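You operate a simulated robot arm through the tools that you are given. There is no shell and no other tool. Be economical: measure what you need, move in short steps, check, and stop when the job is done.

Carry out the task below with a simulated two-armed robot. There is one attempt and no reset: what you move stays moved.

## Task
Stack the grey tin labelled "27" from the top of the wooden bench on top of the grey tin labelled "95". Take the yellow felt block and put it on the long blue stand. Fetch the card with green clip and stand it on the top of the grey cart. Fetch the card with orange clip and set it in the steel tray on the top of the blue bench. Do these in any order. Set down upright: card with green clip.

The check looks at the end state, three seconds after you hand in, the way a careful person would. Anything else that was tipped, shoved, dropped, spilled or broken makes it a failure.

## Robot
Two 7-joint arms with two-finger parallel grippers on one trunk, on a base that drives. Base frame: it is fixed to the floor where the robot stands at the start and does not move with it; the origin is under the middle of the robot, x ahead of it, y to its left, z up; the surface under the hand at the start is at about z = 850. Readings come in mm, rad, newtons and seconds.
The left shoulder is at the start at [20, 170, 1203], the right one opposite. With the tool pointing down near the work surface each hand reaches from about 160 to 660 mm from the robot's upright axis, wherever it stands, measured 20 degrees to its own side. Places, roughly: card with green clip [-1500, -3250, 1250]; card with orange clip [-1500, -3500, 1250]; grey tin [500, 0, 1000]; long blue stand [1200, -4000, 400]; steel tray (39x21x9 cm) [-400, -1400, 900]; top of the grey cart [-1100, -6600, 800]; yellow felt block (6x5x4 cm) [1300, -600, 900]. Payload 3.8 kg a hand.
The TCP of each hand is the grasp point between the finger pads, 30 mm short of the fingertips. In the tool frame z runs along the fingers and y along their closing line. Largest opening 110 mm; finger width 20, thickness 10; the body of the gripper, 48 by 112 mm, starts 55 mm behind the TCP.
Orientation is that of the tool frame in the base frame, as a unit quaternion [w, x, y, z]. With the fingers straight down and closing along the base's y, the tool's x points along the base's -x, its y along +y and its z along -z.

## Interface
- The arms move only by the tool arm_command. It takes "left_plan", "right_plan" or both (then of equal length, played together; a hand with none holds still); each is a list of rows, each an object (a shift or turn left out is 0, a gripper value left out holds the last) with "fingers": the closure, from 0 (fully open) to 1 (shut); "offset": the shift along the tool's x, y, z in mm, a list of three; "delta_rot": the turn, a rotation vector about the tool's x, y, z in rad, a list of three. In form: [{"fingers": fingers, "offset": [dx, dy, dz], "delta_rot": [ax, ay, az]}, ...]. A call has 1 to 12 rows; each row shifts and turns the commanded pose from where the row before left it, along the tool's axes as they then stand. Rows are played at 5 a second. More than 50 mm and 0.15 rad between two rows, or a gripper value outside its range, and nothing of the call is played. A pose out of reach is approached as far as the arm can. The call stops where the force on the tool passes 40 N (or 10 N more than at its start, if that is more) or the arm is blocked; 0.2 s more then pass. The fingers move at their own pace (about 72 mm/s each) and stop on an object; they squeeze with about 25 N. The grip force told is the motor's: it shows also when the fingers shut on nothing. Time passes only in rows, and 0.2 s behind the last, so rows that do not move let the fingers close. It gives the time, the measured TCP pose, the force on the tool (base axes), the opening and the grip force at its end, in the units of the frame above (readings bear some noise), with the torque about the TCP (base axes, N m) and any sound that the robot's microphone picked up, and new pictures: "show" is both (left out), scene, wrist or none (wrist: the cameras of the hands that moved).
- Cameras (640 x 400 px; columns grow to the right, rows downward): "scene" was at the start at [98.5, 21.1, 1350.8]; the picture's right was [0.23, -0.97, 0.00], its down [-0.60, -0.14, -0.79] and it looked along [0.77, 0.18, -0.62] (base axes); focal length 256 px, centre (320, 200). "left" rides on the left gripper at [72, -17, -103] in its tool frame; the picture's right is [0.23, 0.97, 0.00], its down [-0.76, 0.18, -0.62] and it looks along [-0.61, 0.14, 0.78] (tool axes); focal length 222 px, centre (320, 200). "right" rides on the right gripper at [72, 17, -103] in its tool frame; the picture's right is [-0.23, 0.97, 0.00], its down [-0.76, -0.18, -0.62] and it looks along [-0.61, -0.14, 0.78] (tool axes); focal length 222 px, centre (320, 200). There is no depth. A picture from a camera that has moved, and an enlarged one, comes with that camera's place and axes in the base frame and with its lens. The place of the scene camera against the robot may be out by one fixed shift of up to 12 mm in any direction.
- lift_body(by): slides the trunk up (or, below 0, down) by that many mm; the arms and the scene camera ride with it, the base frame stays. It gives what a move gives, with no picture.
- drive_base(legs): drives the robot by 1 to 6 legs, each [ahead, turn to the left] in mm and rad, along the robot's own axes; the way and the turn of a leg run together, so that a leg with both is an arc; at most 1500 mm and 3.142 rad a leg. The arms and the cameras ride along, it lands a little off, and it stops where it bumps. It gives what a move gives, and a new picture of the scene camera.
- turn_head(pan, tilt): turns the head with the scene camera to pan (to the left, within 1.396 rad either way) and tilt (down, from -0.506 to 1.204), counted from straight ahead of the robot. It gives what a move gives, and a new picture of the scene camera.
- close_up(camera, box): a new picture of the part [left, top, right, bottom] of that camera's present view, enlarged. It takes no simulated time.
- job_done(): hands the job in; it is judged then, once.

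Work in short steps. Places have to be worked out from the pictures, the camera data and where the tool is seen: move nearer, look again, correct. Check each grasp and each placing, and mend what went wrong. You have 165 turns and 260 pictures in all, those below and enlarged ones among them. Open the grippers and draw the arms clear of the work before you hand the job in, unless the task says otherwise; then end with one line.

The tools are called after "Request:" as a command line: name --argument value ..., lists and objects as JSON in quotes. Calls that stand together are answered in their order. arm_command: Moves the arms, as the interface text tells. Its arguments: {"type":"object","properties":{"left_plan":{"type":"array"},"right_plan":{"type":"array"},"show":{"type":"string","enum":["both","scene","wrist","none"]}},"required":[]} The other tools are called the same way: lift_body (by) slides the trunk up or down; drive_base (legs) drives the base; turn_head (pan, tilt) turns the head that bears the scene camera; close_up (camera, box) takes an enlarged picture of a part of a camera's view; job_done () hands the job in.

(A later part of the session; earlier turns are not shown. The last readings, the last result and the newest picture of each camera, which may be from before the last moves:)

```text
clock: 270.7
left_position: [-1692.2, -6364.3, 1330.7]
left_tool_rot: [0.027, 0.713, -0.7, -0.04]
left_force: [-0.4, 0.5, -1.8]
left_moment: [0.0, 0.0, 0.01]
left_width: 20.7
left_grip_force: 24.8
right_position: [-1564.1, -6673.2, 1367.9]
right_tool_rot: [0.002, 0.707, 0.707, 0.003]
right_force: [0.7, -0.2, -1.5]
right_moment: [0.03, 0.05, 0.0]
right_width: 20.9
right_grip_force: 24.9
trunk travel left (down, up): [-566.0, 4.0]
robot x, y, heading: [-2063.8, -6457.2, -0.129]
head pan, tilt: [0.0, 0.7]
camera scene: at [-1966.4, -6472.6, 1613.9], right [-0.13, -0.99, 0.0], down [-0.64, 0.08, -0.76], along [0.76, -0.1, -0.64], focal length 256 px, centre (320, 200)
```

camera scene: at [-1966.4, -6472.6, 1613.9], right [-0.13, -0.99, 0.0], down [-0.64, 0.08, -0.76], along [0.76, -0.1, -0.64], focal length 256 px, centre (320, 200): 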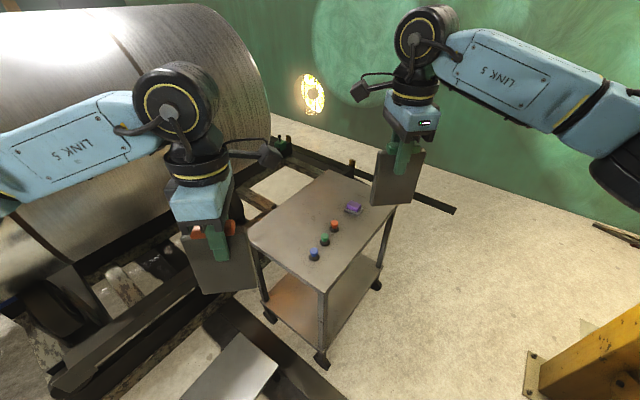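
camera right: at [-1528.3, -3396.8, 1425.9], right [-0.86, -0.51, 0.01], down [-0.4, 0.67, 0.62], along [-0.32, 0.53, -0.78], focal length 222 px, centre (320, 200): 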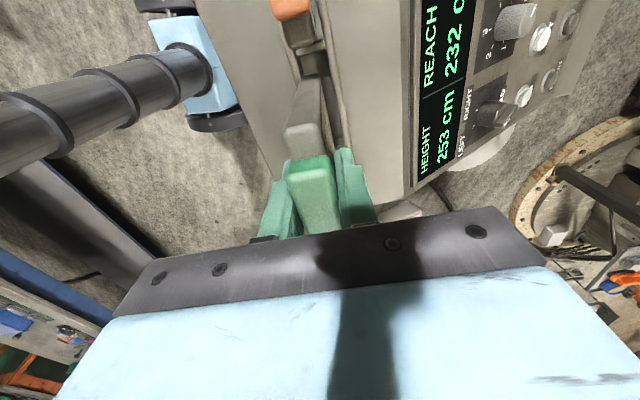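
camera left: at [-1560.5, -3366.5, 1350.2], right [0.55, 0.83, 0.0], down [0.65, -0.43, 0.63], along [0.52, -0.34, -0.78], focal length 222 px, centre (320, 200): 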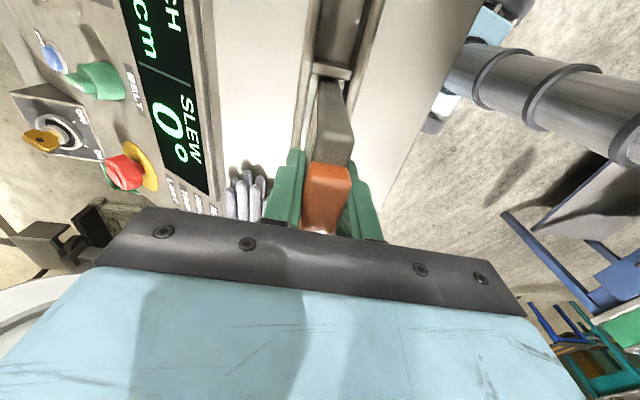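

Cart is undisturbed (near corner still at (−1494, −6547)). Go to (−1863, −6807) and turn to heading 0.765.

Request:
drive_base --legs '[[0, -0.93], [394, 0], [0, 1.82]]'

Request:
turn_head --pan -0.2 --tilt 0.8

```text
clock: 279.9
left_position: [-1708.4, -6457.5, 1330.9]
left_tool_rot: [0.042, 0.941, -0.336, -0.026]
left_force: [0.5, -0.8, -1.8]
left_moment: [0.02, -0.03, -0.03]
left_width: 20.8
left_grip_force: 24.6
right_position: [-1389.3, -6559.6, 1368.6]
right_tool_rot: [0.001, 0.344, 0.939, 0.003]
right_force: [0.3, 0.2, -0.6]
right_moment: [0.04, -0.01, -0.02]
right_width: 20.6
right_grip_force: 25.1
trunk travel left (down, up): [-566.0, 4.0]
robot x, y, heading: [-1877.5, -6804.5, 0.733]
head pan, tilt: [0.0, 0.7]
camera scene: at [-1803.2, -6731.1, 1613.9], right [0.67, -0.74, 0.0], down [-0.48, -0.43, -0.76], along [0.57, 0.52, -0.64], focal length 256 px, centre (320, 200)
```

scene: 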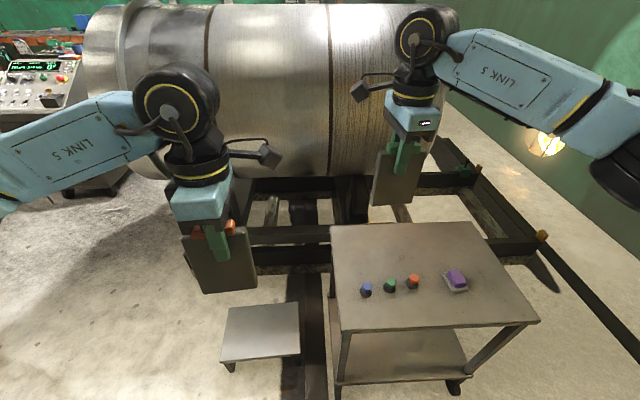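

```text
clock: 280.6
left_position: [-1707.1, -6456.0, 1329.6]
left_tool_rot: [0.043, 0.94, -0.336, -0.025]
left_force: [-0.2, 0.7, -0.7]
left_moment: [0.01, 0.01, 0.01]
left_width: 20.7
left_grip_force: 25.1
right_position: [-1388.1, -6558.5, 1366.7]
right_tool_rot: [0.0, 0.345, 0.939, 0.003]
right_force: [-0.3, 0.0, -0.4]
right_moment: [-0.01, 0.01, -0.02]
right_width: 20.7
right_grip_force: 25.0
trunk travel left (down, up): [-566.0, 4.0]
robot x, y, heading: [-1874.6, -6804.5, 0.739]
head pan, tilt: [-0.201, 0.799]
camera scene: at [-1796.7, -6746.9, 1605.6], right [0.51, -0.86, 0.0], down [-0.62, -0.37, -0.7], along [0.6, 0.36, -0.72], focal length 256 px, centre (320, 200)
```

scene: 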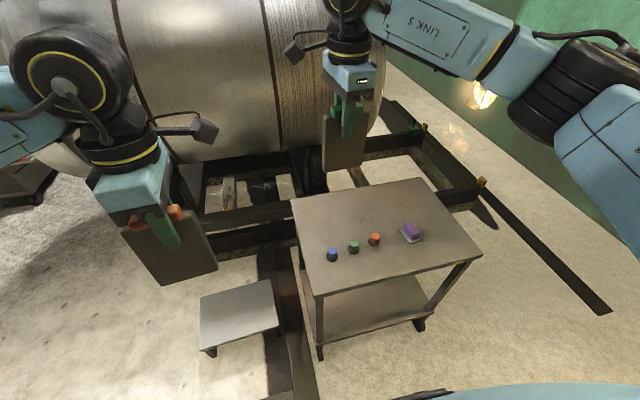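

Drive 135 mm closer to the cart.

Request:
drive_base --legs '[[135, 0]]'

Request:
close_up --camera "scene" --box '[220, 180, 540, 380]'

```text
clock: 281.9
left_position: [-1610.1, -6367.0, 1330.5]
left_tool_rot: [0.042, 0.941, -0.335, -0.026]
left_force: [0.3, 0.1, -1.2]
left_moment: [0.01, -0.05, 0.02]
left_width: 20.5
left_grip_force: 25.7
right_position: [-1291.4, -6468.0, 1367.9]
right_tool_rot: [0.001, 0.345, 0.939, 0.004]
right_force: [-0.8, -0.2, -0.8]
right_moment: [0.01, 0.01, 0.01]
right_width: 20.7
right_grip_force: 25.3
trunk travel left (down, up): [-566.0, 4.0]
robot x, y, heading: [-1777.6, -6716.1, 0.738]
head pan, tilt: [-0.201, 0.799]
camera scene: at [-1698.5, -6657.3, 1605.8], right [0.51, -0.86, 0.0], down [-0.61, -0.37, -0.7], along [0.6, 0.36, -0.72], focal length 256 px, centre (320, 200)
```

scene: 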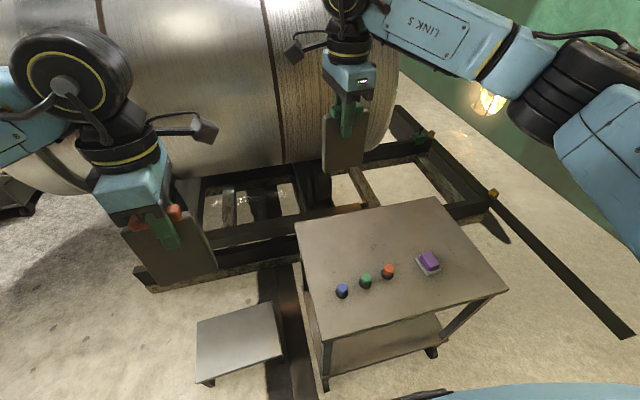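

```text
2.00 times, centred on (380, 280) of scene
camera zoom: at [-1698.5, -6657.3, 1605.8], right [0.51, -0.86, 0.0], down [-0.61, -0.37, -0.7], along [0.6, 0.36, -0.72], focal length 513 px, centre (200, 40)
```

zoom: 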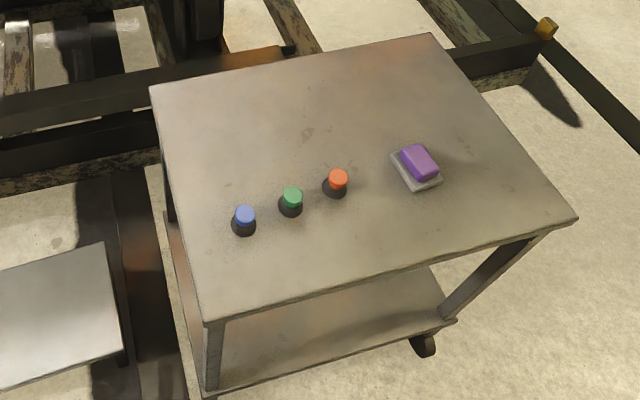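

Target spot behind the green knob: about (−1185, −6503). Move the right hand above it, then lower the trunk 380.

Request:
arm_command --right_plan '[{"fingers": 1, "offset": [-34.5, 14, 5]}, {"offset": [-34.5, 14, 5]}, {"offset": [-34.5, 14, 5]}]' --show "none"

Request:
lift_body --by -380

Request:
turn_head --pan -0.35 --tilt 0.6

```text
clock: 282.7
left_position: [-1608.8, -6365.3, 1330.4]
left_tool_rot: [0.042, 0.941, -0.335, -0.026]
left_force: [-0.1, 0.1, -1.8]
left_moment: [0.01, -0.03, -0.01]
left_width: 20.8
left_grip_force: 24.9
right_position: [-1183.6, -6504.0, 1351.3]
right_tool_rot: [-0.001, 0.344, 0.939, 0.004]
right_force: [-0.3, -0.2, -1.7]
right_moment: [0.03, 0.03, -0.01]
right_width: 20.4
right_grip_force: 25.2
trunk travel left (down, up): [-566.0, 4.0]
robot x, y, heading: [-1773.1, -6713.9, 0.739]
head pan, tilt: [-0.201, 0.799]
```

```text
clock: 286.4
left_position: [-1608.2, -6366.1, 951.6]
left_tool_rot: [0.042, 0.941, -0.334, -0.025]
left_force: [-0.8, -0.2, -0.6]
left_moment: [0.0, 0.02, -0.03]
left_width: 21.0
left_grip_force: 25.2
right_position: [-1183.8, -6504.8, 971.0]
right_tool_rot: [0.0, 0.344, 0.939, 0.004]
right_force: [0.4, 0.2, -1.1]
right_moment: [0.02, -0.01, 0.01]
right_width: 20.8
right_grip_force: 25.0
trunk travel left (down, up): [-186.0, 384.0]
robot x, y, heading: [-1776.0, -6711.3, 0.742]
head pan, tilt: [-0.201, 0.799]
```

```text
clock: 287.1
left_position: [-1610.6, -6365.7, 950.8]
left_tool_rot: [0.041, 0.941, -0.335, -0.024]
left_force: [-0.9, -0.3, -1.7]
left_moment: [0.0, -0.03, 0.03]
left_width: 20.7
left_grip_force: 25.3
right_position: [-1184.9, -6506.5, 971.1]
right_tool_rot: [0.0, 0.344, 0.939, 0.004]
right_force: [0.3, -0.2, -1.4]
right_moment: [0.0, 0.0, 0.0]
right_width: 20.9
right_grip_force: 25.4
trunk travel left (down, up): [-186.0, 384.0]
robot x, y, heading: [-1773.4, -6713.9, 0.742]
head pan, tilt: [-0.351, 0.6]
camera scene: at [-1685.1, -6664.4, 1242.4], right [0.38, -0.93, 0.0], down [-0.52, -0.21, -0.82], along [0.76, 0.31, -0.57], focal length 256 px, centre (320, 200)
```

scene: 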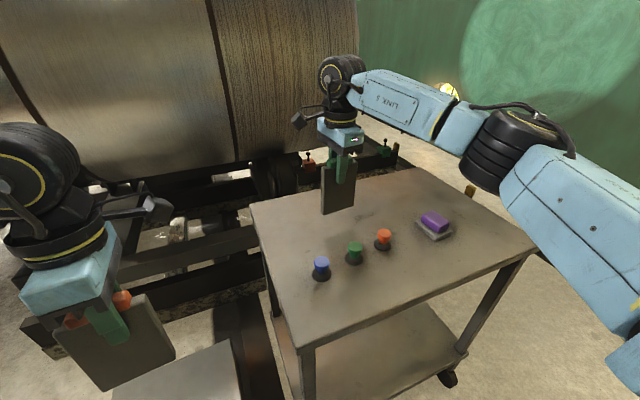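

Card hangs above the free area. Lower 40 more, then feel for the surface in small steps.

Request:
lift_body --by -40

Request:
close_up --camera "scene" --box '[260, 80, 460, 280]'

```text
clock: 288.0
left_position: [-1609.2, -6367.2, 910.5]
left_tool_rot: [0.042, 0.941, -0.334, -0.025]
left_force: [0.9, 0.1, -0.7]
left_moment: [0.0, -0.02, 0.0]
left_width: 20.7
left_grip_force: 24.8
right_position: [-1185.6, -6506.2, 931.2]
right_tool_rot: [0.001, 0.344, 0.939, 0.004]
right_force: [0.1, -0.1, -1.4]
right_moment: [0.02, 0.02, 0.0]
right_width: 20.6
right_grip_force: 24.9
trunk travel left (down, up): [-146.0, 424.0]
robot x, y, heading: [-1776.7, -6711.3, 0.737]
head pan, tilt: [-0.351, 0.6]
```

```text
2.00 times, centred on (360, 180) of scene
camera zoom: at [-1685.2, -6664.5, 1202.5], right [0.38, -0.93, 0.0], down [-0.52, -0.21, -0.83], along [0.76, 0.31, -0.56], focal length 513 px, centre (240, 240)
```

zoom: 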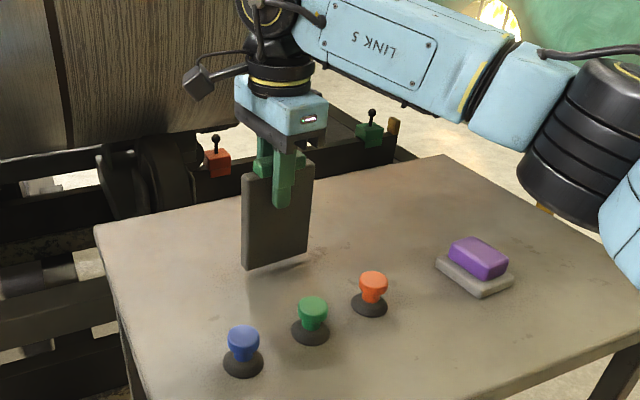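

About 15 mm above. Step down.

Request:
arm_command --right_plan '[{"fingers": 1, "offset": [0, 0, 4]}, {"offset": [0, 0, 4]}]' --show "none"

Request:
arm_command --right_plan '[{"fingers": 1, "offset": [0, 0, 3]}, {"offset": [0, 0, 0]}]' --show "none"

Request:
close_up --camera "scene" --box '[300, 130, 400, 230]'

```text
clock: 288.6
left_position: [-1608.6, -6365.1, 911.6]
left_tool_rot: [0.042, 0.941, -0.335, -0.025]
left_force: [0.3, -0.7, -1.3]
left_moment: [-0.02, 0.03, 0.01]
left_width: 20.9
left_grip_force: 24.9
right_position: [-1184.7, -6505.6, 923.5]
right_tool_rot: [0.0, 0.345, 0.939, 0.004]
right_force: [-0.3, -0.2, -1.1]
right_moment: [-0.01, 0.0, 0.0]
right_width: 20.7
right_grip_force: 25.5
trunk travel left (down, up): [-146.0, 424.0]
robot x, y, heading: [-1773.8, -6712.4, 0.739]
head pan, tilt: [-0.351, 0.6]
```

```text
clock: 289.2
left_position: [-1609.1, -6365.1, 909.5]
left_tool_rot: [0.042, 0.941, -0.335, -0.025]
left_force: [0.6, -0.4, -1.7]
left_moment: [0.0, -0.02, 0.06]
left_width: 20.5
left_grip_force: 25.2
right_position: [-1185.0, -6505.6, 920.0]
right_tool_rot: [0.001, 0.345, 0.939, 0.003]
right_force: [0.0, -0.4, -0.6]
right_moment: [-0.02, -0.03, -0.01]
right_width: 20.6
right_grip_force: 25.1
trunk travel left (down, up): [-146.0, 424.0]
robot x, y, heading: [-1779.1, -6714.3, 0.742]
head pan, tilt: [-0.351, 0.6]
```

```text
4.00 times, centred on (350, 180) of scene
camera zoom: at [-1685.1, -6664.4, 1202.5], right [0.38, -0.93, 0.0], down [-0.52, -0.21, -0.82], along [0.76, 0.31, -0.57], focal length 1025 px, centre (200, 280)
```

zoom: 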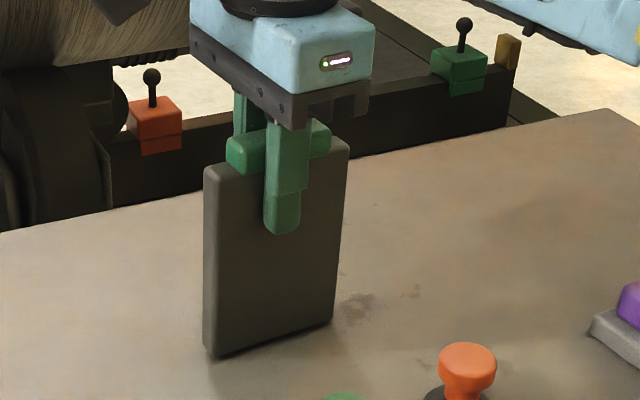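

Almost touching; continue in 2 mm steps.

Request:
arm_command --right_plan '[{"fingers": 1, "offset": [0, 0, 2]}, {"offset": [0, 0, 0]}]' --show "none"

Request:
arm_command --right_plan '[{"fingers": 1, "offset": [0, 0, 2]}, {"offset": [0, 0, 0]}]' --show "none"

Request:
close_up --camera "scene" --box '[300, 130, 400, 230]'

```text
clock: 289.8
left_position: [-1610.4, -6367.2, 910.0]
left_tool_rot: [0.042, 0.941, -0.335, -0.025]
left_force: [0.4, 0.1, -1.9]
left_moment: [0.01, 0.0, 0.0]
left_width: 20.6
left_grip_force: 24.5
right_position: [-1184.5, -6505.7, 918.0]
right_tool_rot: [0.002, 0.344, 0.939, 0.003]
right_force: [0.3, -0.2, 0.0]
right_moment: [0.01, -0.06, -0.01]
right_width: 20.7
right_grip_force: 24.7
trunk travel left (down, up): [-146.0, 424.0]
robot x, y, heading: [-1777.6, -6714.5, 0.742]
head pan, tilt: [-0.351, 0.6]
```

```text
clock: 290.4
left_position: [-1609.6, -6366.1, 911.4]
left_tool_rot: [0.041, 0.941, -0.335, -0.025]
left_force: [-0.2, -0.3, -1.7]
left_moment: [0.03, 0.01, 0.01]
left_width: 20.9
left_grip_force: 24.9
right_position: [-1184.4, -6505.8, 917.5]
right_tool_rot: [0.001, 0.344, 0.939, 0.005]
right_force: [1.4, -1.1, 9.5]
right_moment: [-0.34, -0.42, 0.03]
right_width: 20.7
right_grip_force: 25.3
trunk travel left (down, up): [-146.0, 424.0]
robot x, y, heading: [-1775.6, -6716.1, 0.74]
head pan, tilt: [-0.351, 0.6]
```

```text
4.00 times, centred on (350, 180) of scene
camera zoom: at [-1685.7, -6664.8, 1202.7], right [0.38, -0.93, 0.0], down [-0.52, -0.21, -0.83], along [0.76, 0.31, -0.56], focal length 1025 px, centre (200, 280)
```

zoom: 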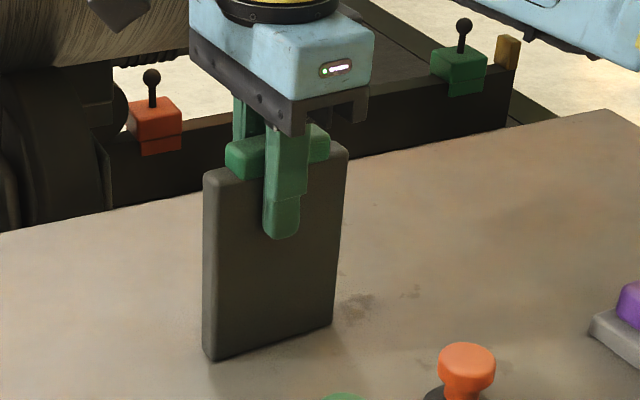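

Contact ~11 N at one bottom corner, nearly level. Relax 1 mm and open slowly.

Request:
arm_command --right_plan '[{"fingers": 1, "offset": [0, 0, -0.7]}, {"fingers": 0.75}, {"fingers": 0.7}, {"fingers": 0.6}, {"fingers": 0.5}]' --show "wrist"

Request:
close_up --camera "scene" --box '[300, 130, 400, 230]'

```text
clock: 291.6
left_position: [-1609.0, -6365.5, 910.8]
left_tool_rot: [0.042, 0.941, -0.334, -0.026]
left_force: [-0.3, 0.0, -0.6]
left_moment: [0.01, -0.02, 0.0]
left_width: 20.5
left_grip_force: 25.4
right_position: [-1185.8, -6505.7, 917.1]
right_tool_rot: [0.0, 0.344, 0.939, 0.004]
right_force: [0.5, 0.1, 0.4]
right_moment: [-0.03, 0.03, -0.01]
right_width: 54.8
right_grip_force: 0.0
trunk travel left (down, up): [-146.0, 424.0]
robot x, y, heading: [-1773.6, -6713.8, 0.742]
head pan, tilt: [-0.351, 0.6]
camera right: at [-1229.3, -6447.5, 1021.6], right [0.8, 0.6, 0.01], down [0.46, -0.63, 0.62], along [0.37, -0.49, -0.78], focal length 222 px, centre (320, 200)
```

right: 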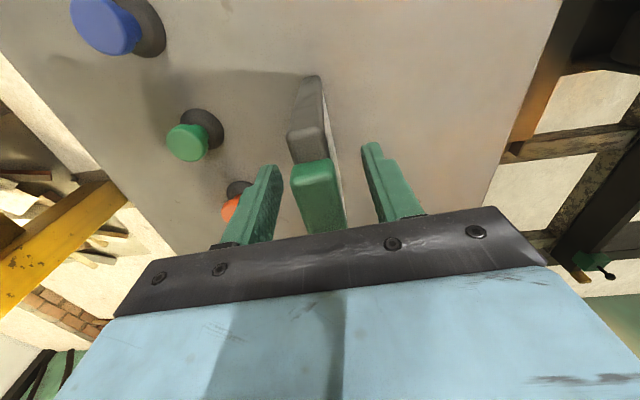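

```text
4.00 times, centred on (350, 180) of scene
camera zoom: at [-1685.2, -6664.5, 1202.5], right [0.38, -0.93, 0.0], down [-0.52, -0.21, -0.83], along [0.76, 0.31, -0.56], focal length 1025 px, centre (200, 280)
```

zoom: 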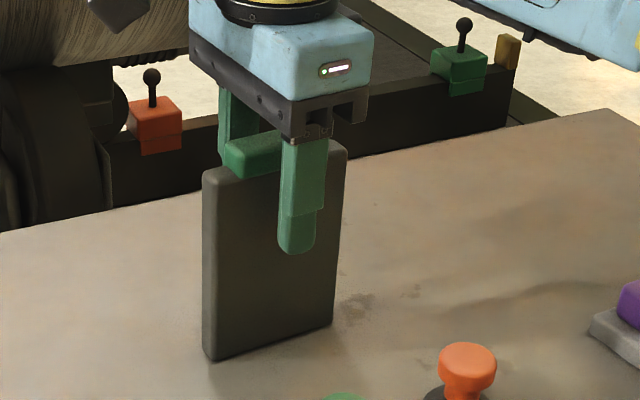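

The card stands by itself. Raise the trunk straight up and re-check.

Request:
lift_body --by 350

Request:
turn_head --pan -0.35 --tilt 0.75

```text
clock: 295.0
left_position: [-1609.4, -6365.3, 1260.9]
left_tool_rot: [0.042, 0.941, -0.334, -0.025]
left_force: [0.2, 0.5, -0.4]
left_moment: [0.0, -0.01, -0.01]
left_width: 20.6
left_grip_force: 25.3
right_position: [-1184.4, -6505.4, 1267.4]
right_tool_rot: [0.001, 0.344, 0.939, 0.003]
right_force: [0.1, -1.1, 0.5]
right_moment: [-0.01, -0.01, 0.01]
right_width: 54.9
right_grip_force: 0.1
trunk travel left (down, up): [-496.0, 74.0]
robot x, y, heading: [-1779.3, -6712.2, 0.736]
head pan, tilt: [-0.351, 0.6]
```

```text
clock: 295.7
left_position: [-1610.0, -6366.2, 1260.4]
left_tool_rot: [0.042, 0.941, -0.334, -0.025]
left_force: [0.6, -0.2, -1.0]
left_moment: [-0.01, -0.01, -0.02]
left_width: 20.7
left_grip_force: 25.1
right_position: [-1184.9, -6505.5, 1267.2]
right_tool_rot: [0.0, 0.344, 0.939, 0.003]
right_force: [0.3, 0.1, -0.2]
right_moment: [0.01, -0.01, -0.02]
right_width: 55.0
right_grip_force: 0.1
trunk travel left (down, up): [-496.0, 74.0]
robot x, y, heading: [-1776.3, -6711.4, 0.743]
head pan, tilt: [-0.351, 0.75]
camera scene: at [-1690.3, -6666.5, 1539.7], right [0.38, -0.93, 0.0], down [-0.63, -0.26, -0.73], along [0.68, 0.28, -0.68], focal length 256 px, centre (320, 200)
```

scene: 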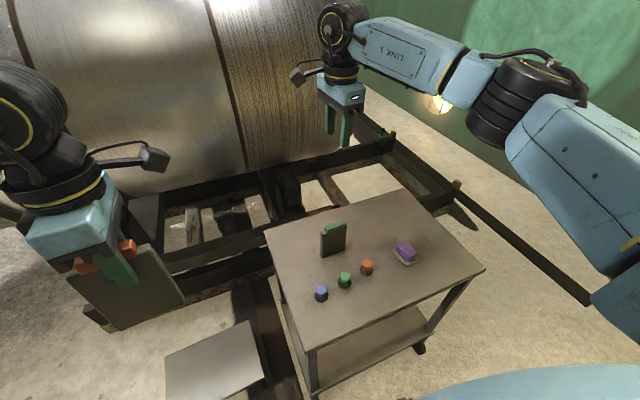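

Green card stands on the cart. Now the orange one: retrace out by reversing toward (−2347, −6038) and (−2455, −4890).

Request:
lift_body --by 70

Request:
drive_base --legs '[[-140, 0], [0, -1.76], [-899, 0], [0, -0.46], [-1150, 0]]'

```text
clock: 296.8
left_position: [-1609.4, -6365.7, 1330.1]
left_tool_rot: [0.042, 0.941, -0.334, -0.025]
left_force: [0.1, -0.3, -0.9]
left_moment: [0.03, -0.01, 0.01]
left_width: 20.7
left_grip_force: 25.3
right_position: [-1184.4, -6504.7, 1336.7]
right_tool_rot: [0.0, 0.345, 0.939, 0.004]
right_force: [-0.4, -0.4, -0.4]
right_moment: [0.0, 0.02, 0.03]
right_width: 55.1
right_grip_force: 0.0
trunk travel left (down, up): [-566.0, 4.0]
robot x, y, heading: [-1772.3, -6712.4, 0.74]
head pan, tilt: [-0.351, 0.75]
```

```text
clock: 307.8
left_position: [-2162.1, -6371.3, 1329.5]
left_tool_rot: [0.002, -0.156, 0.987, 0.048]
left_force: [-0.3, 0.1, -0.8]
left_moment: [-0.02, -0.02, -0.03]
left_width: 20.4
left_grip_force: 25.3
right_position: [-2483.1, -6645.0, 1340.0]
right_tool_rot: [0.006, 0.984, 0.177, 0.01]
right_force: [31.1, 9.5, 5.1]
right_moment: [-1.06, 3.12, 0.6]
right_width: 55.0
right_grip_force: 0.0
trunk travel left (down, up): [-566.0, 4.0]
robot x, y, heading: [-2367.7, -6043.9, -1.399]
head pan, tilt: [-0.351, 0.75]
stopped in leg 4: the force on the tool passed its limit at 77 N (the readings are from after the stop); the commanded pose is now the measured one
camera scene: at [-2379.5, -6142.6, 1609.9], right [-0.98, 0.18, 0.0], down [0.12, 0.67, -0.73], along [-0.13, -0.72, -0.68], focal length 256 px, centre (320, 200)
```

scene: 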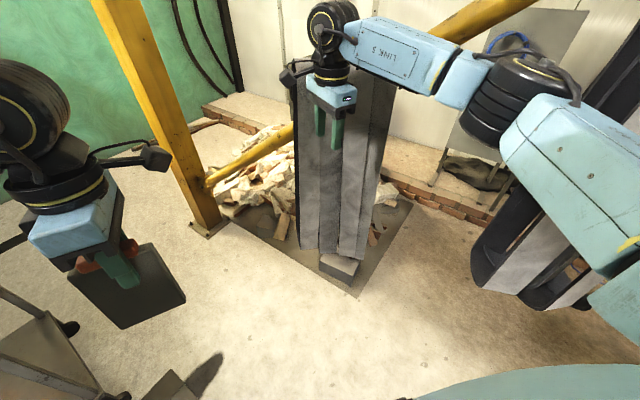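

The right hand touched the hanging mat. Turn back left a little, reverse clear, then continue.

Request:
drive_base --legs '[[0, 0.12], [-350, 0], [0, -0.25], [-750, 0]]'

```text
clock: 315.2
left_position: [-2333.8, -5307.9, 1330.2]
left_tool_rot: [0.005, -0.09, 0.995, 0.049]
left_force: [-0.8, -0.5, -1.2]
left_moment: [0.01, 0.01, -0.01]
left_width: 20.8
left_grip_force: 24.9
right_position: [-2697.9, -5539.0, 1335.8]
right_tool_rot: [0.003, 0.995, 0.101, 0.008]
right_force: [0.2, -0.6, 0.1]
right_moment: [-0.01, 0.01, -0.01]
right_width: 54.8
right_grip_force: 0.2
trunk travel left (down, up): [-566.0, 4.0]
robot x, y, heading: [-2491.4, -4958.0, -1.54]
head pan, tilt: [-0.351, 0.75]
camera scene: at [-2521.3, -5055.4, 1609.6], right [-0.95, 0.31, 0.0], down [0.21, 0.65, -0.73], along [-0.23, -0.69, -0.68], focal length 256 px, centre (320, 200)
```

scene: 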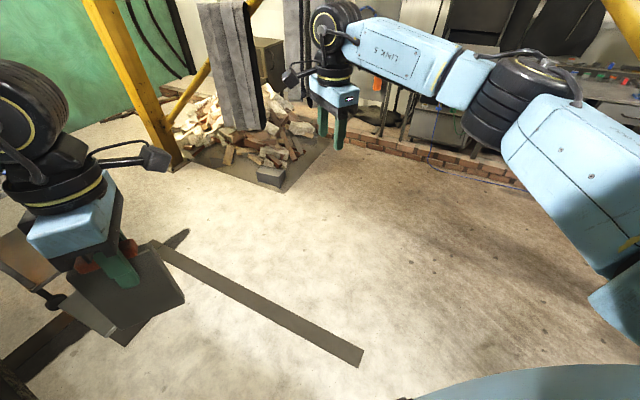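

Now turn to face (−629, −3980) and drive between the console and the drum.

Request:
drive_base --legs '[[0, 2.02], [1050, 0]]'

Request:
turn_head --pan 0.0 --tilt 0.5

```text
clock: 325.3
left_position: [-1307.0, -4216.4, 1331.1]
left_tool_rot: [0.037, 0.883, -0.467, -0.031]
left_force: [0.2, 0.8, -1.1]
left_moment: [-0.01, 0.02, 0.03]
left_width: 20.9
left_grip_force: 25.5
right_position: [-948.6, -4455.5, 1337.9]
right_tool_rot: [-0.004, 0.458, 0.889, 0.01]
right_force: [0.4, 0.0, 0.3]
right_moment: [-0.02, 0.0, 0.01]
right_width: 54.8
right_grip_force: 0.0
trunk travel left (down, up): [-566.0, 4.0]
robot x, y, heading: [-1567.5, -4502.8, 0.452]
head pan, tilt: [-0.351, 0.75]
camera scene: at [-1470.7, -4482.6, 1609.6], right [0.1, -0.99, 0.0], down [-0.68, -0.07, -0.73], along [0.73, 0.07, -0.68], focal length 256 px, centre (320, 200)
```

scene: 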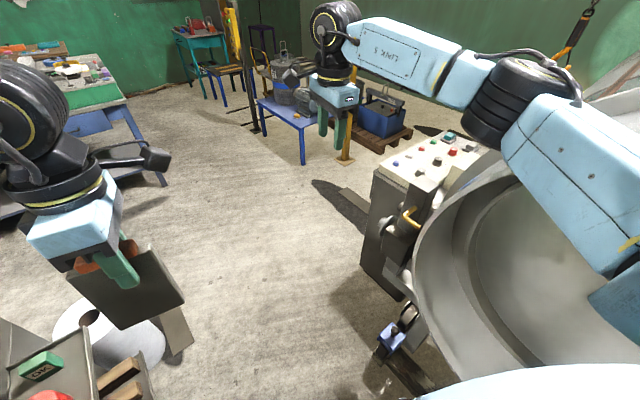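

```text
clock: 326.1
left_position: [-1306.7, -4216.5, 1330.6]
left_tool_rot: [0.038, 0.883, -0.467, -0.031]
left_force: [-0.7, 0.0, -2.3]
left_moment: [0.01, -0.01, 0.03]
left_width: 20.6
left_grip_force: 24.8
right_position: [-949.6, -4456.0, 1336.9]
right_tool_rot: [-0.004, 0.457, 0.889, 0.008]
right_force: [-0.9, -0.6, -0.1]
right_moment: [-0.02, -0.01, 0.0]
right_width: 55.2
right_grip_force: 0.0
trunk travel left (down, up): [-566.0, 4.0]
robot x, y, heading: [-1572.3, -4499.4, 0.451]
head pan, tilt: [0.0, 0.499]
camera scene: at [-1471.3, -4451.4, 1631.5], right [0.44, -0.9, 0.0], down [-0.43, -0.21, -0.88], along [0.79, 0.38, -0.48], focal length 256 px, centre (320, 200)
```

scene: 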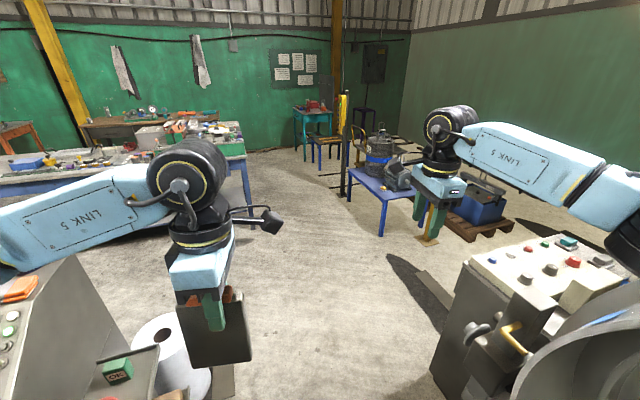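

Way ahead is clear: drive on to (650, −3400), then (1461, −2270), then toward (700, −1160).

Request:
drive_base --legs '[[1240, 0.008], [1240, 0], [0, 0.49], [1391, 0], [0, 1.22]]'

```text
clock: 349.3
left_position: [1282.5, -2139.2, 1331.0]
left_tool_rot: [0.049, 0.944, 0.325, 0.006]
left_force: [-0.1, -0.2, -0.9]
left_moment: [0.01, 0.0, -0.05]
left_width: 20.6
left_grip_force: 25.2
right_position: [1498.1, -1767.5, 1336.2]
right_tool_rot: [-0.008, -0.336, 0.942, 0.002]
right_force: [0.1, -0.5, 0.5]
right_moment: [0.01, -0.03, 0.04]
right_width: 55.0
right_grip_force: 0.1
trunk travel left (down, up): [-566.0, 4.0]
robot x, y, heading: [1583.6, -2381.1, 2.093]
head pan, tilt: [0.0, 0.499]
camera scene: at [1521.9, -2281.6, 1631.6], right [0.87, 0.49, 0.0], down [0.24, -0.42, -0.88], along [-0.43, 0.76, -0.48], focal length 256 px, centre (320, 200)
```

scene: 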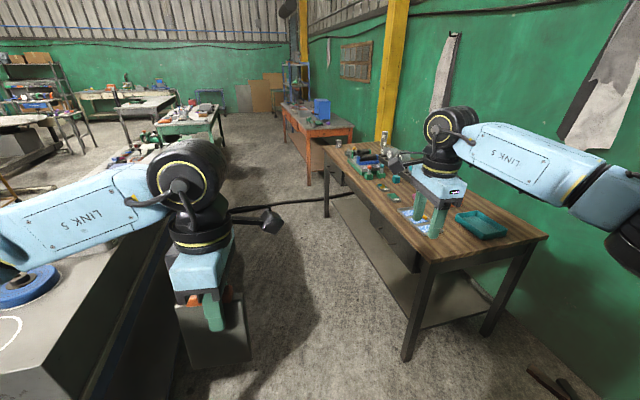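

Continue up the corridor to about (700, −1160) and look at the tray.

Request:
drive_base --legs '[[0, 0.104], [1500, 0], [0, 0.45]]'

Request:
turn_head --pan 0.5 --tilt 0.5

```text
clock: 358.6
left_position: [320.6, -1119.0, 1330.0]
left_tool_rot: [0.045, 0.817, 0.575, 0.02]
left_force: [-0.4, 0.1, -1.1]
left_moment: [0.01, 0.01, -0.02]
left_width: 20.7
left_grip_force: 24.9
right_position: [305.3, -689.9, 1335.8]
right_tool_rot: [-0.008, -0.585, 0.811, -0.001]
right_force: [-0.3, -0.4, -0.5]
right_moment: [0.05, 0.01, -0.02]
right_width: 54.8
right_grip_force: 0.1
trunk travel left (down, up): [-566.0, 4.0]
robot x, y, heading: [701.5, -1162.6, 2.656]
head pan, tilt: [0.0, 0.499]
camera scene: at [599.2, -1107.6, 1631.6], right [0.47, 0.88, 0.0], down [0.42, -0.23, -0.88], along [-0.77, 0.41, -0.48], focal length 256 px, centre (320, 200)
```

scene: 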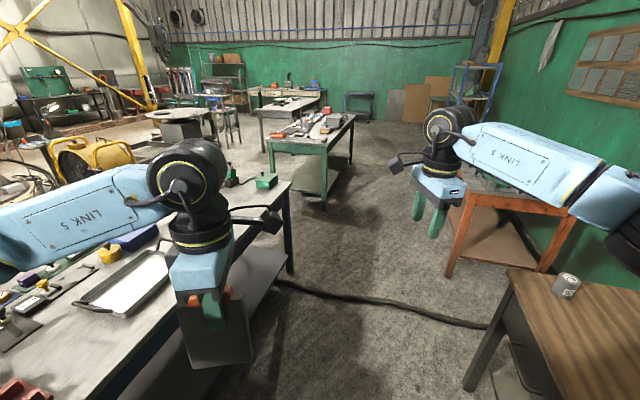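

```text
clock: 359.5
left_position: [321.8, -1118.8, 1330.1]
left_tool_rot: [0.045, 0.817, 0.575, 0.019]
left_force: [-0.1, -0.7, -2.1]
left_moment: [0.0, 0.02, -0.01]
left_width: 20.7
left_grip_force: 24.5
right_position: [304.9, -691.1, 1336.6]
right_tool_rot: [-0.009, -0.585, 0.811, -0.001]
right_force: [0.2, -0.4, -0.2]
right_moment: [0.01, 0.03, -0.02]
right_width: 55.2
right_grip_force: 0.1
trunk travel left (down, up): [-566.0, 4.0]
robot x, y, heading: [704.2, -1158.1, 2.652]
head pan, tilt: [0.499, 0.499]
camera scene: at [588.6, -1150.8, 1631.6], right [-0.01, 1.0, 0.0], down [0.48, 0.0, -0.88], along [-0.88, -0.01, -0.48], focal length 256 px, centre (320, 200)
```

scene: 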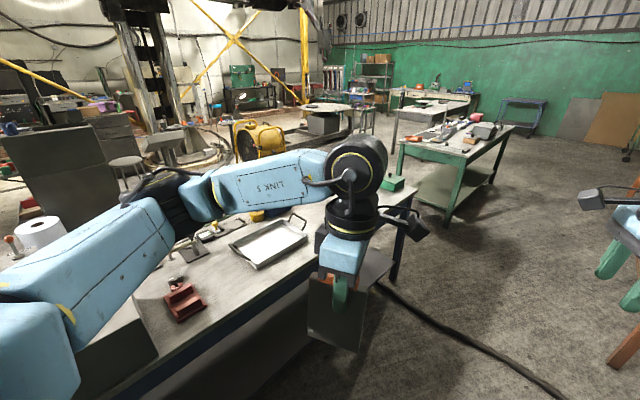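

Tray center is at about (−331, −1396), 246 mm behind the bench's front edge. Drive to (49, −812) and turn to face it, then re-measure.

Request:
drive_base --legs '[[741, 0], [0, 1.296]]'

Request:
turn_head --pan 0.0 --tilt 0.7

```text
clock: 366.7
left_position: [-90.6, -1178.9, 1330.7]
left_tool_rot: [0.024, 0.299, 0.953, 0.042]
left_force: [0.2, 0.2, -2.0]
left_moment: [0.02, -0.01, 0.04]
left_width: 20.7
left_grip_force: 25.3
right_position: [-509.5, -1083.0, 1336.6]
right_tool_rot: [0.006, 0.957, -0.288, 0.006]
right_force: [0.5, 0.3, 0.8]
right_moment: [0.02, 0.0, 0.0]
right_width: 54.9
right_grip_force: 0.0
trunk travel left (down, up): [-566.0, 4.0]
robot x, y, heading: [47.6, -821.0, -2.326]
head pan, tilt: [0.499, 0.499]
camera scene: at [6.1, -922.6, 1631.6], right [-0.97, 0.25, 0.0], down [0.12, 0.46, -0.88], along [-0.22, -0.85, -0.48], focal length 256 px, centre (320, 200)
```

scene: 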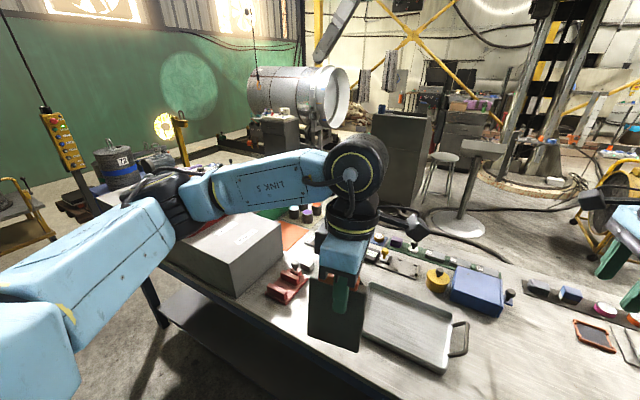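

```text
clock: 367.6
left_position: [-91.1, -1179.0, 1330.5]
left_tool_rot: [0.023, 0.299, 0.953, 0.044]
left_force: [-0.4, 0.4, -2.4]
left_moment: [-0.05, -0.01, 0.0]
left_width: 20.6
left_grip_force: 25.3
right_position: [-510.1, -1082.7, 1335.5]
right_tool_rot: [0.007, 0.957, -0.288, 0.006]
right_force: [0.4, -0.2, 0.7]
right_moment: [0.0, 0.04, -0.02]
right_width: 54.9
right_grip_force: 0.0
trunk travel left (down, up): [-566.0, 4.0]
robot x, y, heading: [51.8, -820.3, -2.326]
head pan, tilt: [0.0, 0.7]
camera scene: at [-29.2, -896.3, 1613.9], right [-0.73, 0.68, 0.0], down [0.44, 0.47, -0.77], along [-0.52, -0.56, -0.64], focal length 256 px, centre (320, 200)
```

scene: 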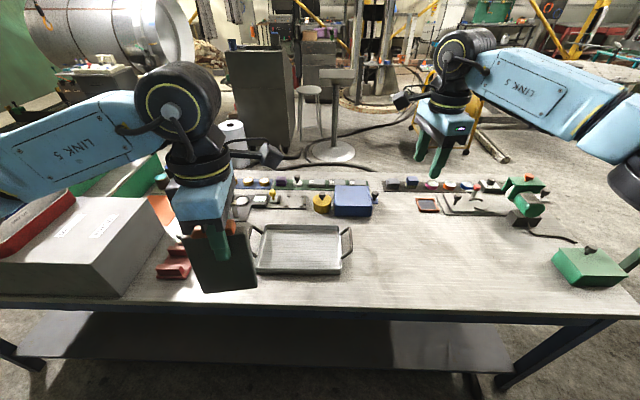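

The tray (inside ~26×20 cm, empty) is centred at about (−367, −1353). Drive 130 mm closer, level the left hand, and bring it over the tray.

Request:
drive_base --legs '[[130, 0]]'

Request:
arm_command --left_plan '[{"fingers": 1, "delta_rot": [0.05, 0.01, 0]}, {"delta_rot": [0.045, 0.011, 0]}, {"offset": [21.6, -34.4, 0]}, {"offset": [21.6, -34.4, 0]}, {"offset": [21.6, -34.4, 0]}, {"offset": [21.6, -34.4, 0]}, {"offset": [21.6, -34.4, 0]}]' --show "both"

```text
clock: 368.9
left_position: [-179.1, -1273.3, 1331.9]
left_tool_rot: [0.023, 0.3, 0.953, 0.042]
left_force: [0.1, -0.5, -0.8]
left_moment: [0.02, 0.02, 0.0]
left_width: 20.8
left_grip_force: 25.4
right_position: [-597.8, -1177.0, 1337.3]
right_tool_rot: [0.006, 0.958, -0.288, 0.005]
right_force: [-0.2, -0.5, 0.0]
right_moment: [0.03, -0.01, 0.0]
right_width: 54.9
right_grip_force: 0.0
trunk travel left (down, up): [-566.0, 4.0]
robot x, y, heading: [-43.7, -915.3, -2.326]
head pan, tilt: [0.0, 0.7]
camera scene: at [-117.5, -990.6, 1614.0], right [-0.73, 0.68, 0.0], down [0.44, 0.47, -0.77], along [-0.52, -0.56, -0.64], focal length 256 px, centre (320, 200)
```

scene: 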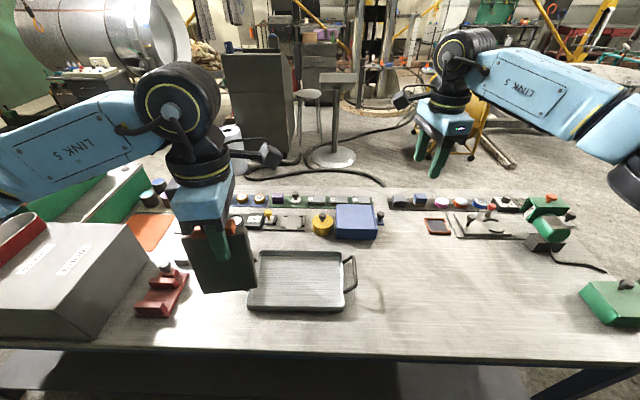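

```text
clock: 370.5
left_position: [-371.3, -1355.8, 1328.7]
left_tool_rot: [0.0, 0.3, 0.954, 0.0]
left_force: [0.2, 0.4, -0.5]
left_moment: [0.01, -0.02, 0.01]
left_width: 20.5
left_grip_force: 25.0
right_position: [-599.5, -1177.1, 1335.4]
right_tool_rot: [0.006, 0.958, -0.288, 0.006]
right_force: [-0.5, -0.3, 0.3]
right_moment: [-0.02, -0.01, -0.01]
right_width: 55.1
right_grip_force: 0.0
trunk travel left (down, up): [-566.0, 4.0]
robot x, y, heading: [-41.2, -916.8, -2.323]
head pan, tilt: [0.0, 0.7]
camera scene: at [-119.9, -990.8, 1613.8], right [-0.73, 0.68, 0.0], down [0.44, 0.47, -0.76], along [-0.52, -0.56, -0.64], focal length 256 px, centre (320, 200)
camera left: at [-438.0, -1327.8, 1432.2], right [0.37, 0.93, 0.0], down [0.73, -0.29, 0.62], along [0.58, -0.23, -0.78], focal length 222 px, centre (320, 200)
```

scene: 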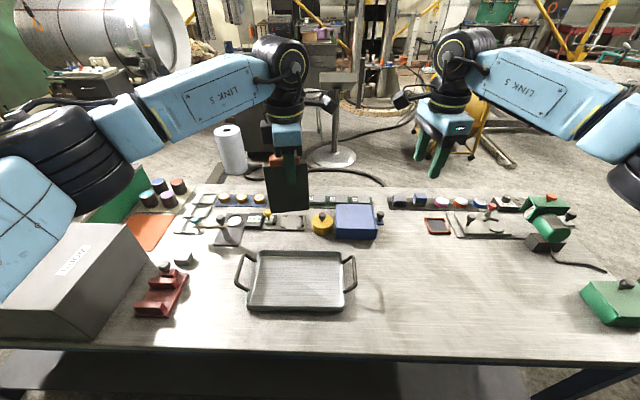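
left: 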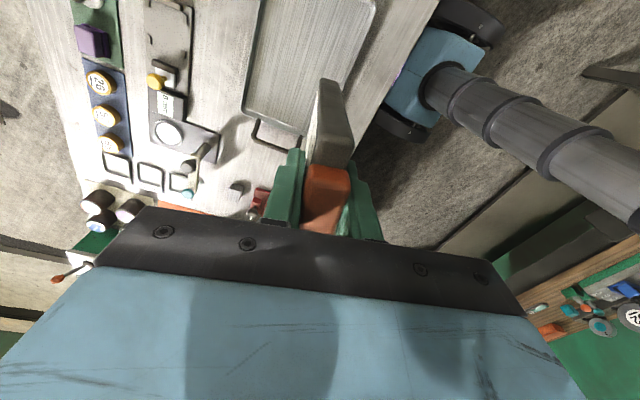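

Shift ~20 mm to centre over the tray, then lower the trunk 220.

Request:
arm_command --left_plan '[{"fingers": 1, "offset": [-5, -20, 0]}]' --show "none"

Request:
lift_body --by -220

Request:
close_up --camera "scene" --box '[140, 100, 460, 300]'

Request:
close_up --camera "left" --box '[0, 0, 640, 400]'

```text
clock: 370.9
left_position: [-375.4, -1375.1, 1329.6]
left_tool_rot: [-0.001, 0.3, 0.954, 0.001]
left_force: [0.3, -0.4, -1.8]
left_moment: [0.0, 0.0, -0.01]
left_width: 20.6
left_grip_force: 25.0
right_position: [-599.8, -1177.8, 1336.4]
right_tool_rot: [0.007, 0.958, -0.288, 0.005]
right_force: [0.2, -0.1, 0.1]
right_moment: [0.01, 0.01, 0.02]
right_width: 55.3
right_grip_force: 0.1
trunk travel left (down, up): [-566.0, 4.0]
robot x, y, heading: [-37.0, -914.5, -2.326]
head pan, tilt: [0.0, 0.7]
```

```text
clock: 373.2
left_position: [-376.0, -1376.4, 1110.5]
left_tool_rot: [0.0, 0.299, 0.954, 0.0]
left_force: [0.0, -0.5, -2.4]
left_moment: [-0.02, 0.01, 0.0]
left_width: 20.7
left_grip_force: 25.1
right_position: [-599.6, -1178.4, 1117.8]
right_tool_rot: [0.007, 0.957, -0.288, 0.007]
right_force: [0.0, 0.4, 0.1]
right_moment: [-0.01, 0.0, 0.0]
right_width: 54.9
right_grip_force: 0.0
trunk travel left (down, up): [-346.0, 224.0]
robot x, y, heading: [-38.0, -914.9, -2.327]
head pan, tilt: [0.0, 0.7]
```

```text
2.00 times, centred on (300, 200) of scene
camera zoom: at [-118.3, -991.3, 1394.0], right [-0.73, 0.68, 0.0], down [0.44, 0.47, -0.76], along [-0.52, -0.56, -0.64], focal length 513 px, centre (360, 200)
```

zoom: 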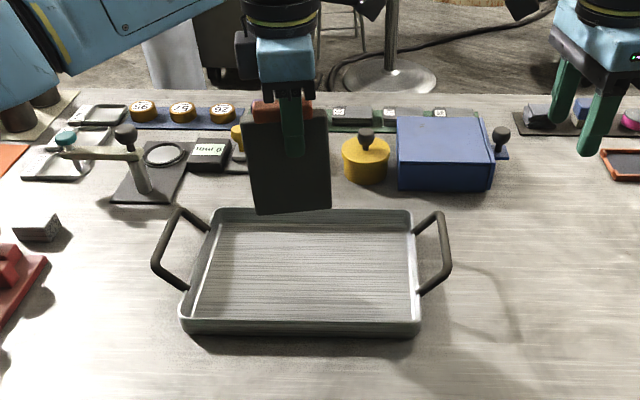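

```text
1.00 times, centred on (320, 200) of left (not enlarged: the box is as wide or as high as the picture)
camera zoom: at [-443.1, -1348.3, 1213.1], right [0.37, 0.93, 0.0], down [0.73, -0.29, 0.62], along [0.58, -0.23, -0.78], focal length 222 px, centre (320, 200)
```

zoom: 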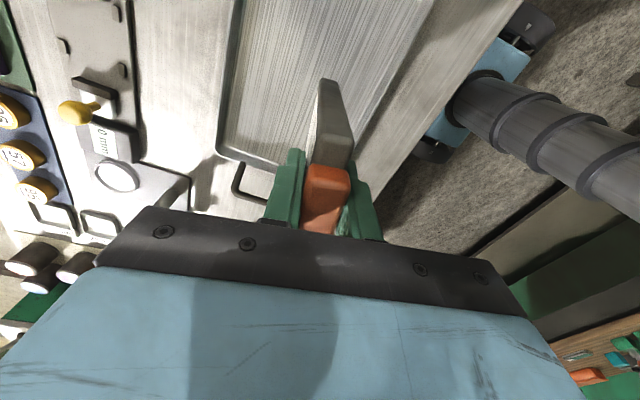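

Foot point is essentially the tray centre. Lower 65 more and check.

Request:
lift_body --by -65

Request:
close_up --camera "scene" --box '[200, 100, 400, 300]'

```text
clock: 374.3
left_position: [-375.3, -1375.0, 1044.8]
left_tool_rot: [-0.001, 0.298, 0.954, 0.0]
left_force: [-0.5, -0.5, -1.1]
left_moment: [0.0, 0.04, -0.05]
left_width: 20.9
left_grip_force: 24.9
right_position: [-599.0, -1177.6, 1052.5]
right_tool_rot: [0.007, 0.957, -0.289, 0.006]
right_force: [0.3, -0.7, 0.1]
right_moment: [0.01, 0.0, 0.01]
right_width: 55.2
right_grip_force: 0.0
trunk travel left (down, up): [-281.0, 289.0]
robot x, y, heading: [-40.8, -914.7, -2.328]
head pan, tilt: [0.0, 0.7]
```

```text
2.00 times, centred on (300, 200) of scene
camera zoom: at [-118.2, -991.2, 1329.0], right [-0.73, 0.68, 0.0], down [0.44, 0.47, -0.77], along [-0.52, -0.56, -0.64], focal length 513 px, centre (360, 200)
```

zoom: 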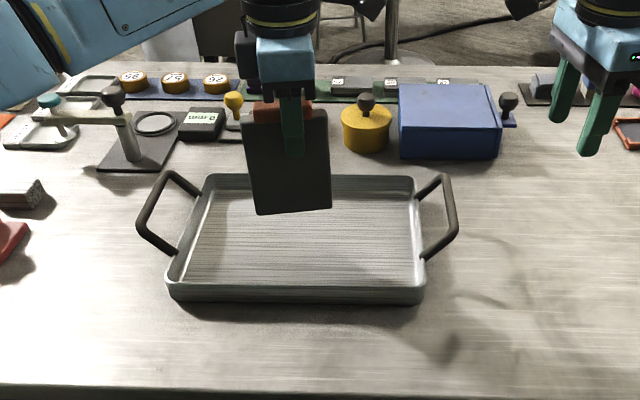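

Descend with the arm in steps, watching force.

Request:
arm_command --left_plan '[{"fingers": 1, "offset": [0, 0, 6]}, {"offset": [0, 0, 6]}, {"offset": [0, 0, 4]}]' --show "none"

Request:
close_up --camera "scene" --box '[230, 150, 370, 260]'

```text
clock: 375.1
left_position: [-375.0, -1375.7, 1028.0]
left_tool_rot: [0.0, 0.299, 0.954, 0.001]
left_force: [0.3, 0.2, -2.3]
left_moment: [0.01, 0.02, -0.01]
left_width: 20.8
left_grip_force: 25.2
right_position: [-598.3, -1179.7, 1051.6]
right_tool_rot: [0.006, 0.958, -0.288, 0.006]
right_force: [1.1, -0.1, 1.5]
right_moment: [-0.01, 0.01, 0.01]
right_width: 54.7
right_grip_force: 0.0
trunk travel left (down, up): [-281.0, 289.0]
robot x, y, heading: [-38.6, -915.5, -2.324]
head pan, tilt: [0.0, 0.7]
```

```text
3.64 times, centred on (300, 205) of scene
camera zoom: at [-118.4, -991.4, 1328.9], right [-0.73, 0.68, 0.0], down [0.44, 0.47, -0.76], along [-0.52, -0.56, -0.64], focal length 932 px, centre (393, 182)
```

zoom: 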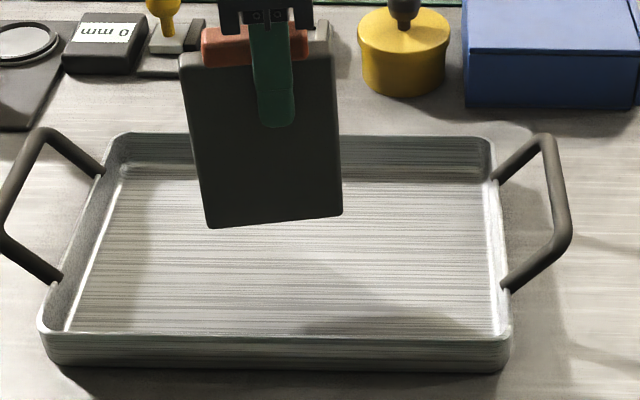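

Still above the floor of the tray; keep stepping.

Request:
arm_command --left_plan '[{"fingers": 1, "offset": [0, 0, 4]}, {"offset": [0, 0, 4]}, {"offset": [0, 0, 4]}]' --show "none"

Request:
close_up --camera "scene" --box '[230, 150, 370, 260]'

```text
clock: 375.9
left_position: [-375.3, -1377.1, 1016.9]
left_tool_rot: [-0.001, 0.299, 0.954, 0.001]
left_force: [0.4, 0.1, -0.5]
left_moment: [0.01, 0.01, 0.01]
left_width: 20.8
left_grip_force: 25.4
right_position: [-599.3, -1178.4, 1051.7]
right_tool_rot: [0.007, 0.958, -0.287, 0.006]
right_force: [-0.7, -0.4, -0.2]
right_moment: [0.0, -0.04, -0.02]
right_width: 54.9
right_grip_force: 0.0
trunk travel left (down, up): [-281.0, 289.0]
robot x, y, heading: [-37.2, -917.2, -2.32]
head pan, tilt: [0.0, 0.7]
```

```text
3.64 times, centred on (300, 205) of scene
camera zoom: at [-118.4, -991.5, 1328.9], right [-0.73, 0.68, 0.0], down [0.44, 0.47, -0.76], along [-0.52, -0.56, -0.64], focal length 932 px, centre (393, 182)
```

zoom: 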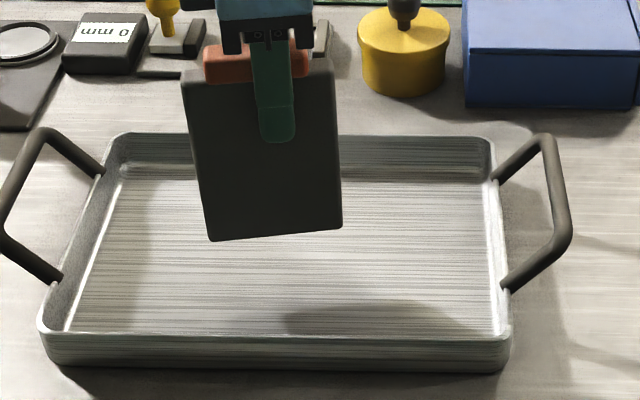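

Still clear. Lower the trunk 22 and check.

Request:
lift_body --by -22

Request:
close_up --camera "scene" --box '[230, 130, 370, 240]'

```text
clock: 376.6
left_position: [-375.4, -1377.0, 994.8]
left_tool_rot: [-0.001, 0.299, 0.954, 0.0]
left_force: [-1.2, 0.4, -1.0]
left_moment: [0.03, 0.03, -0.01]
left_width: 20.6
left_grip_force: 24.9
right_position: [-598.7, -1178.7, 1029.3]
right_tool_rot: [0.006, 0.957, -0.289, 0.006]
right_force: [0.1, 0.8, 0.1]
right_moment: [0.01, 0.02, 0.0]
right_width: 55.1
right_grip_force: 0.0
trunk travel left (down, up): [-259.0, 311.0]
robot x, y, heading: [-41.3, -915.7, -2.326]
head pan, tilt: [0.0, 0.7]
```

```text
3.64 times, centred on (300, 185) of scene
camera zoom: at [-118.1, -991.2, 1306.9], right [-0.73, 0.68, 0.0], down [0.44, 0.47, -0.77], along [-0.52, -0.56, -0.64], focal length 932 px, centre (393, 254)
```

zoom: 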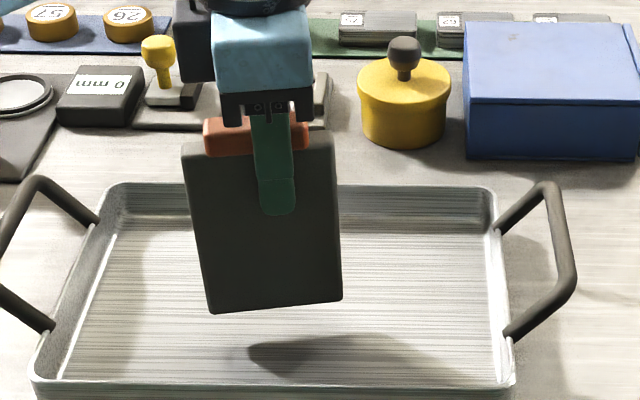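

Shadow shows ~20–25 mm left. Step down.

Request:
arm_command --left_plan '[{"fingers": 1, "offset": [0, 0, 4]}, {"offset": [0, 0, 4]}, {"offset": [0, 0, 4]}, {"offset": [0, 0, 0]}]' --show "none"

Request:
close_up --camera "scene" --box '[230, 130, 370, 240]'

```text
clock: 377.6
left_position: [-375.5, -1377.4, 981.7]
left_tool_rot: [-0.001, 0.299, 0.954, 0.001]
left_force: [0.1, 0.0, -1.8]
left_moment: [0.02, 0.05, -0.01]
left_width: 20.8
left_grip_force: 24.9
right_position: [-598.8, -1178.4, 1029.9]
right_tool_rot: [0.007, 0.957, -0.289, 0.006]
right_force: [-0.1, 0.4, 0.1]
right_moment: [-0.02, 0.01, -0.03]
right_width: 55.1
right_grip_force: 0.2
trunk travel left (down, up): [-259.0, 311.0]
robot x, y, heading: [-40.2, -918.1, -2.325]
head pan, tilt: [0.0, 0.7]
```

```text
3.64 times, centred on (300, 185) of scene
camera zoom: at [-118.4, -991.4, 1306.9], right [-0.73, 0.68, 0.0], down [0.44, 0.47, -0.76], along [-0.52, -0.56, -0.64], focal length 932 px, centre (393, 254)
```

zoom: 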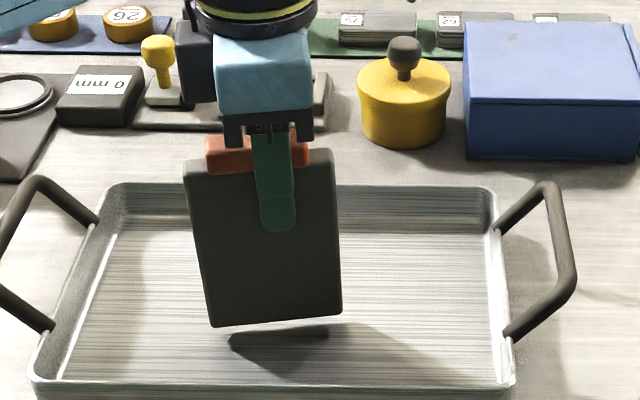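

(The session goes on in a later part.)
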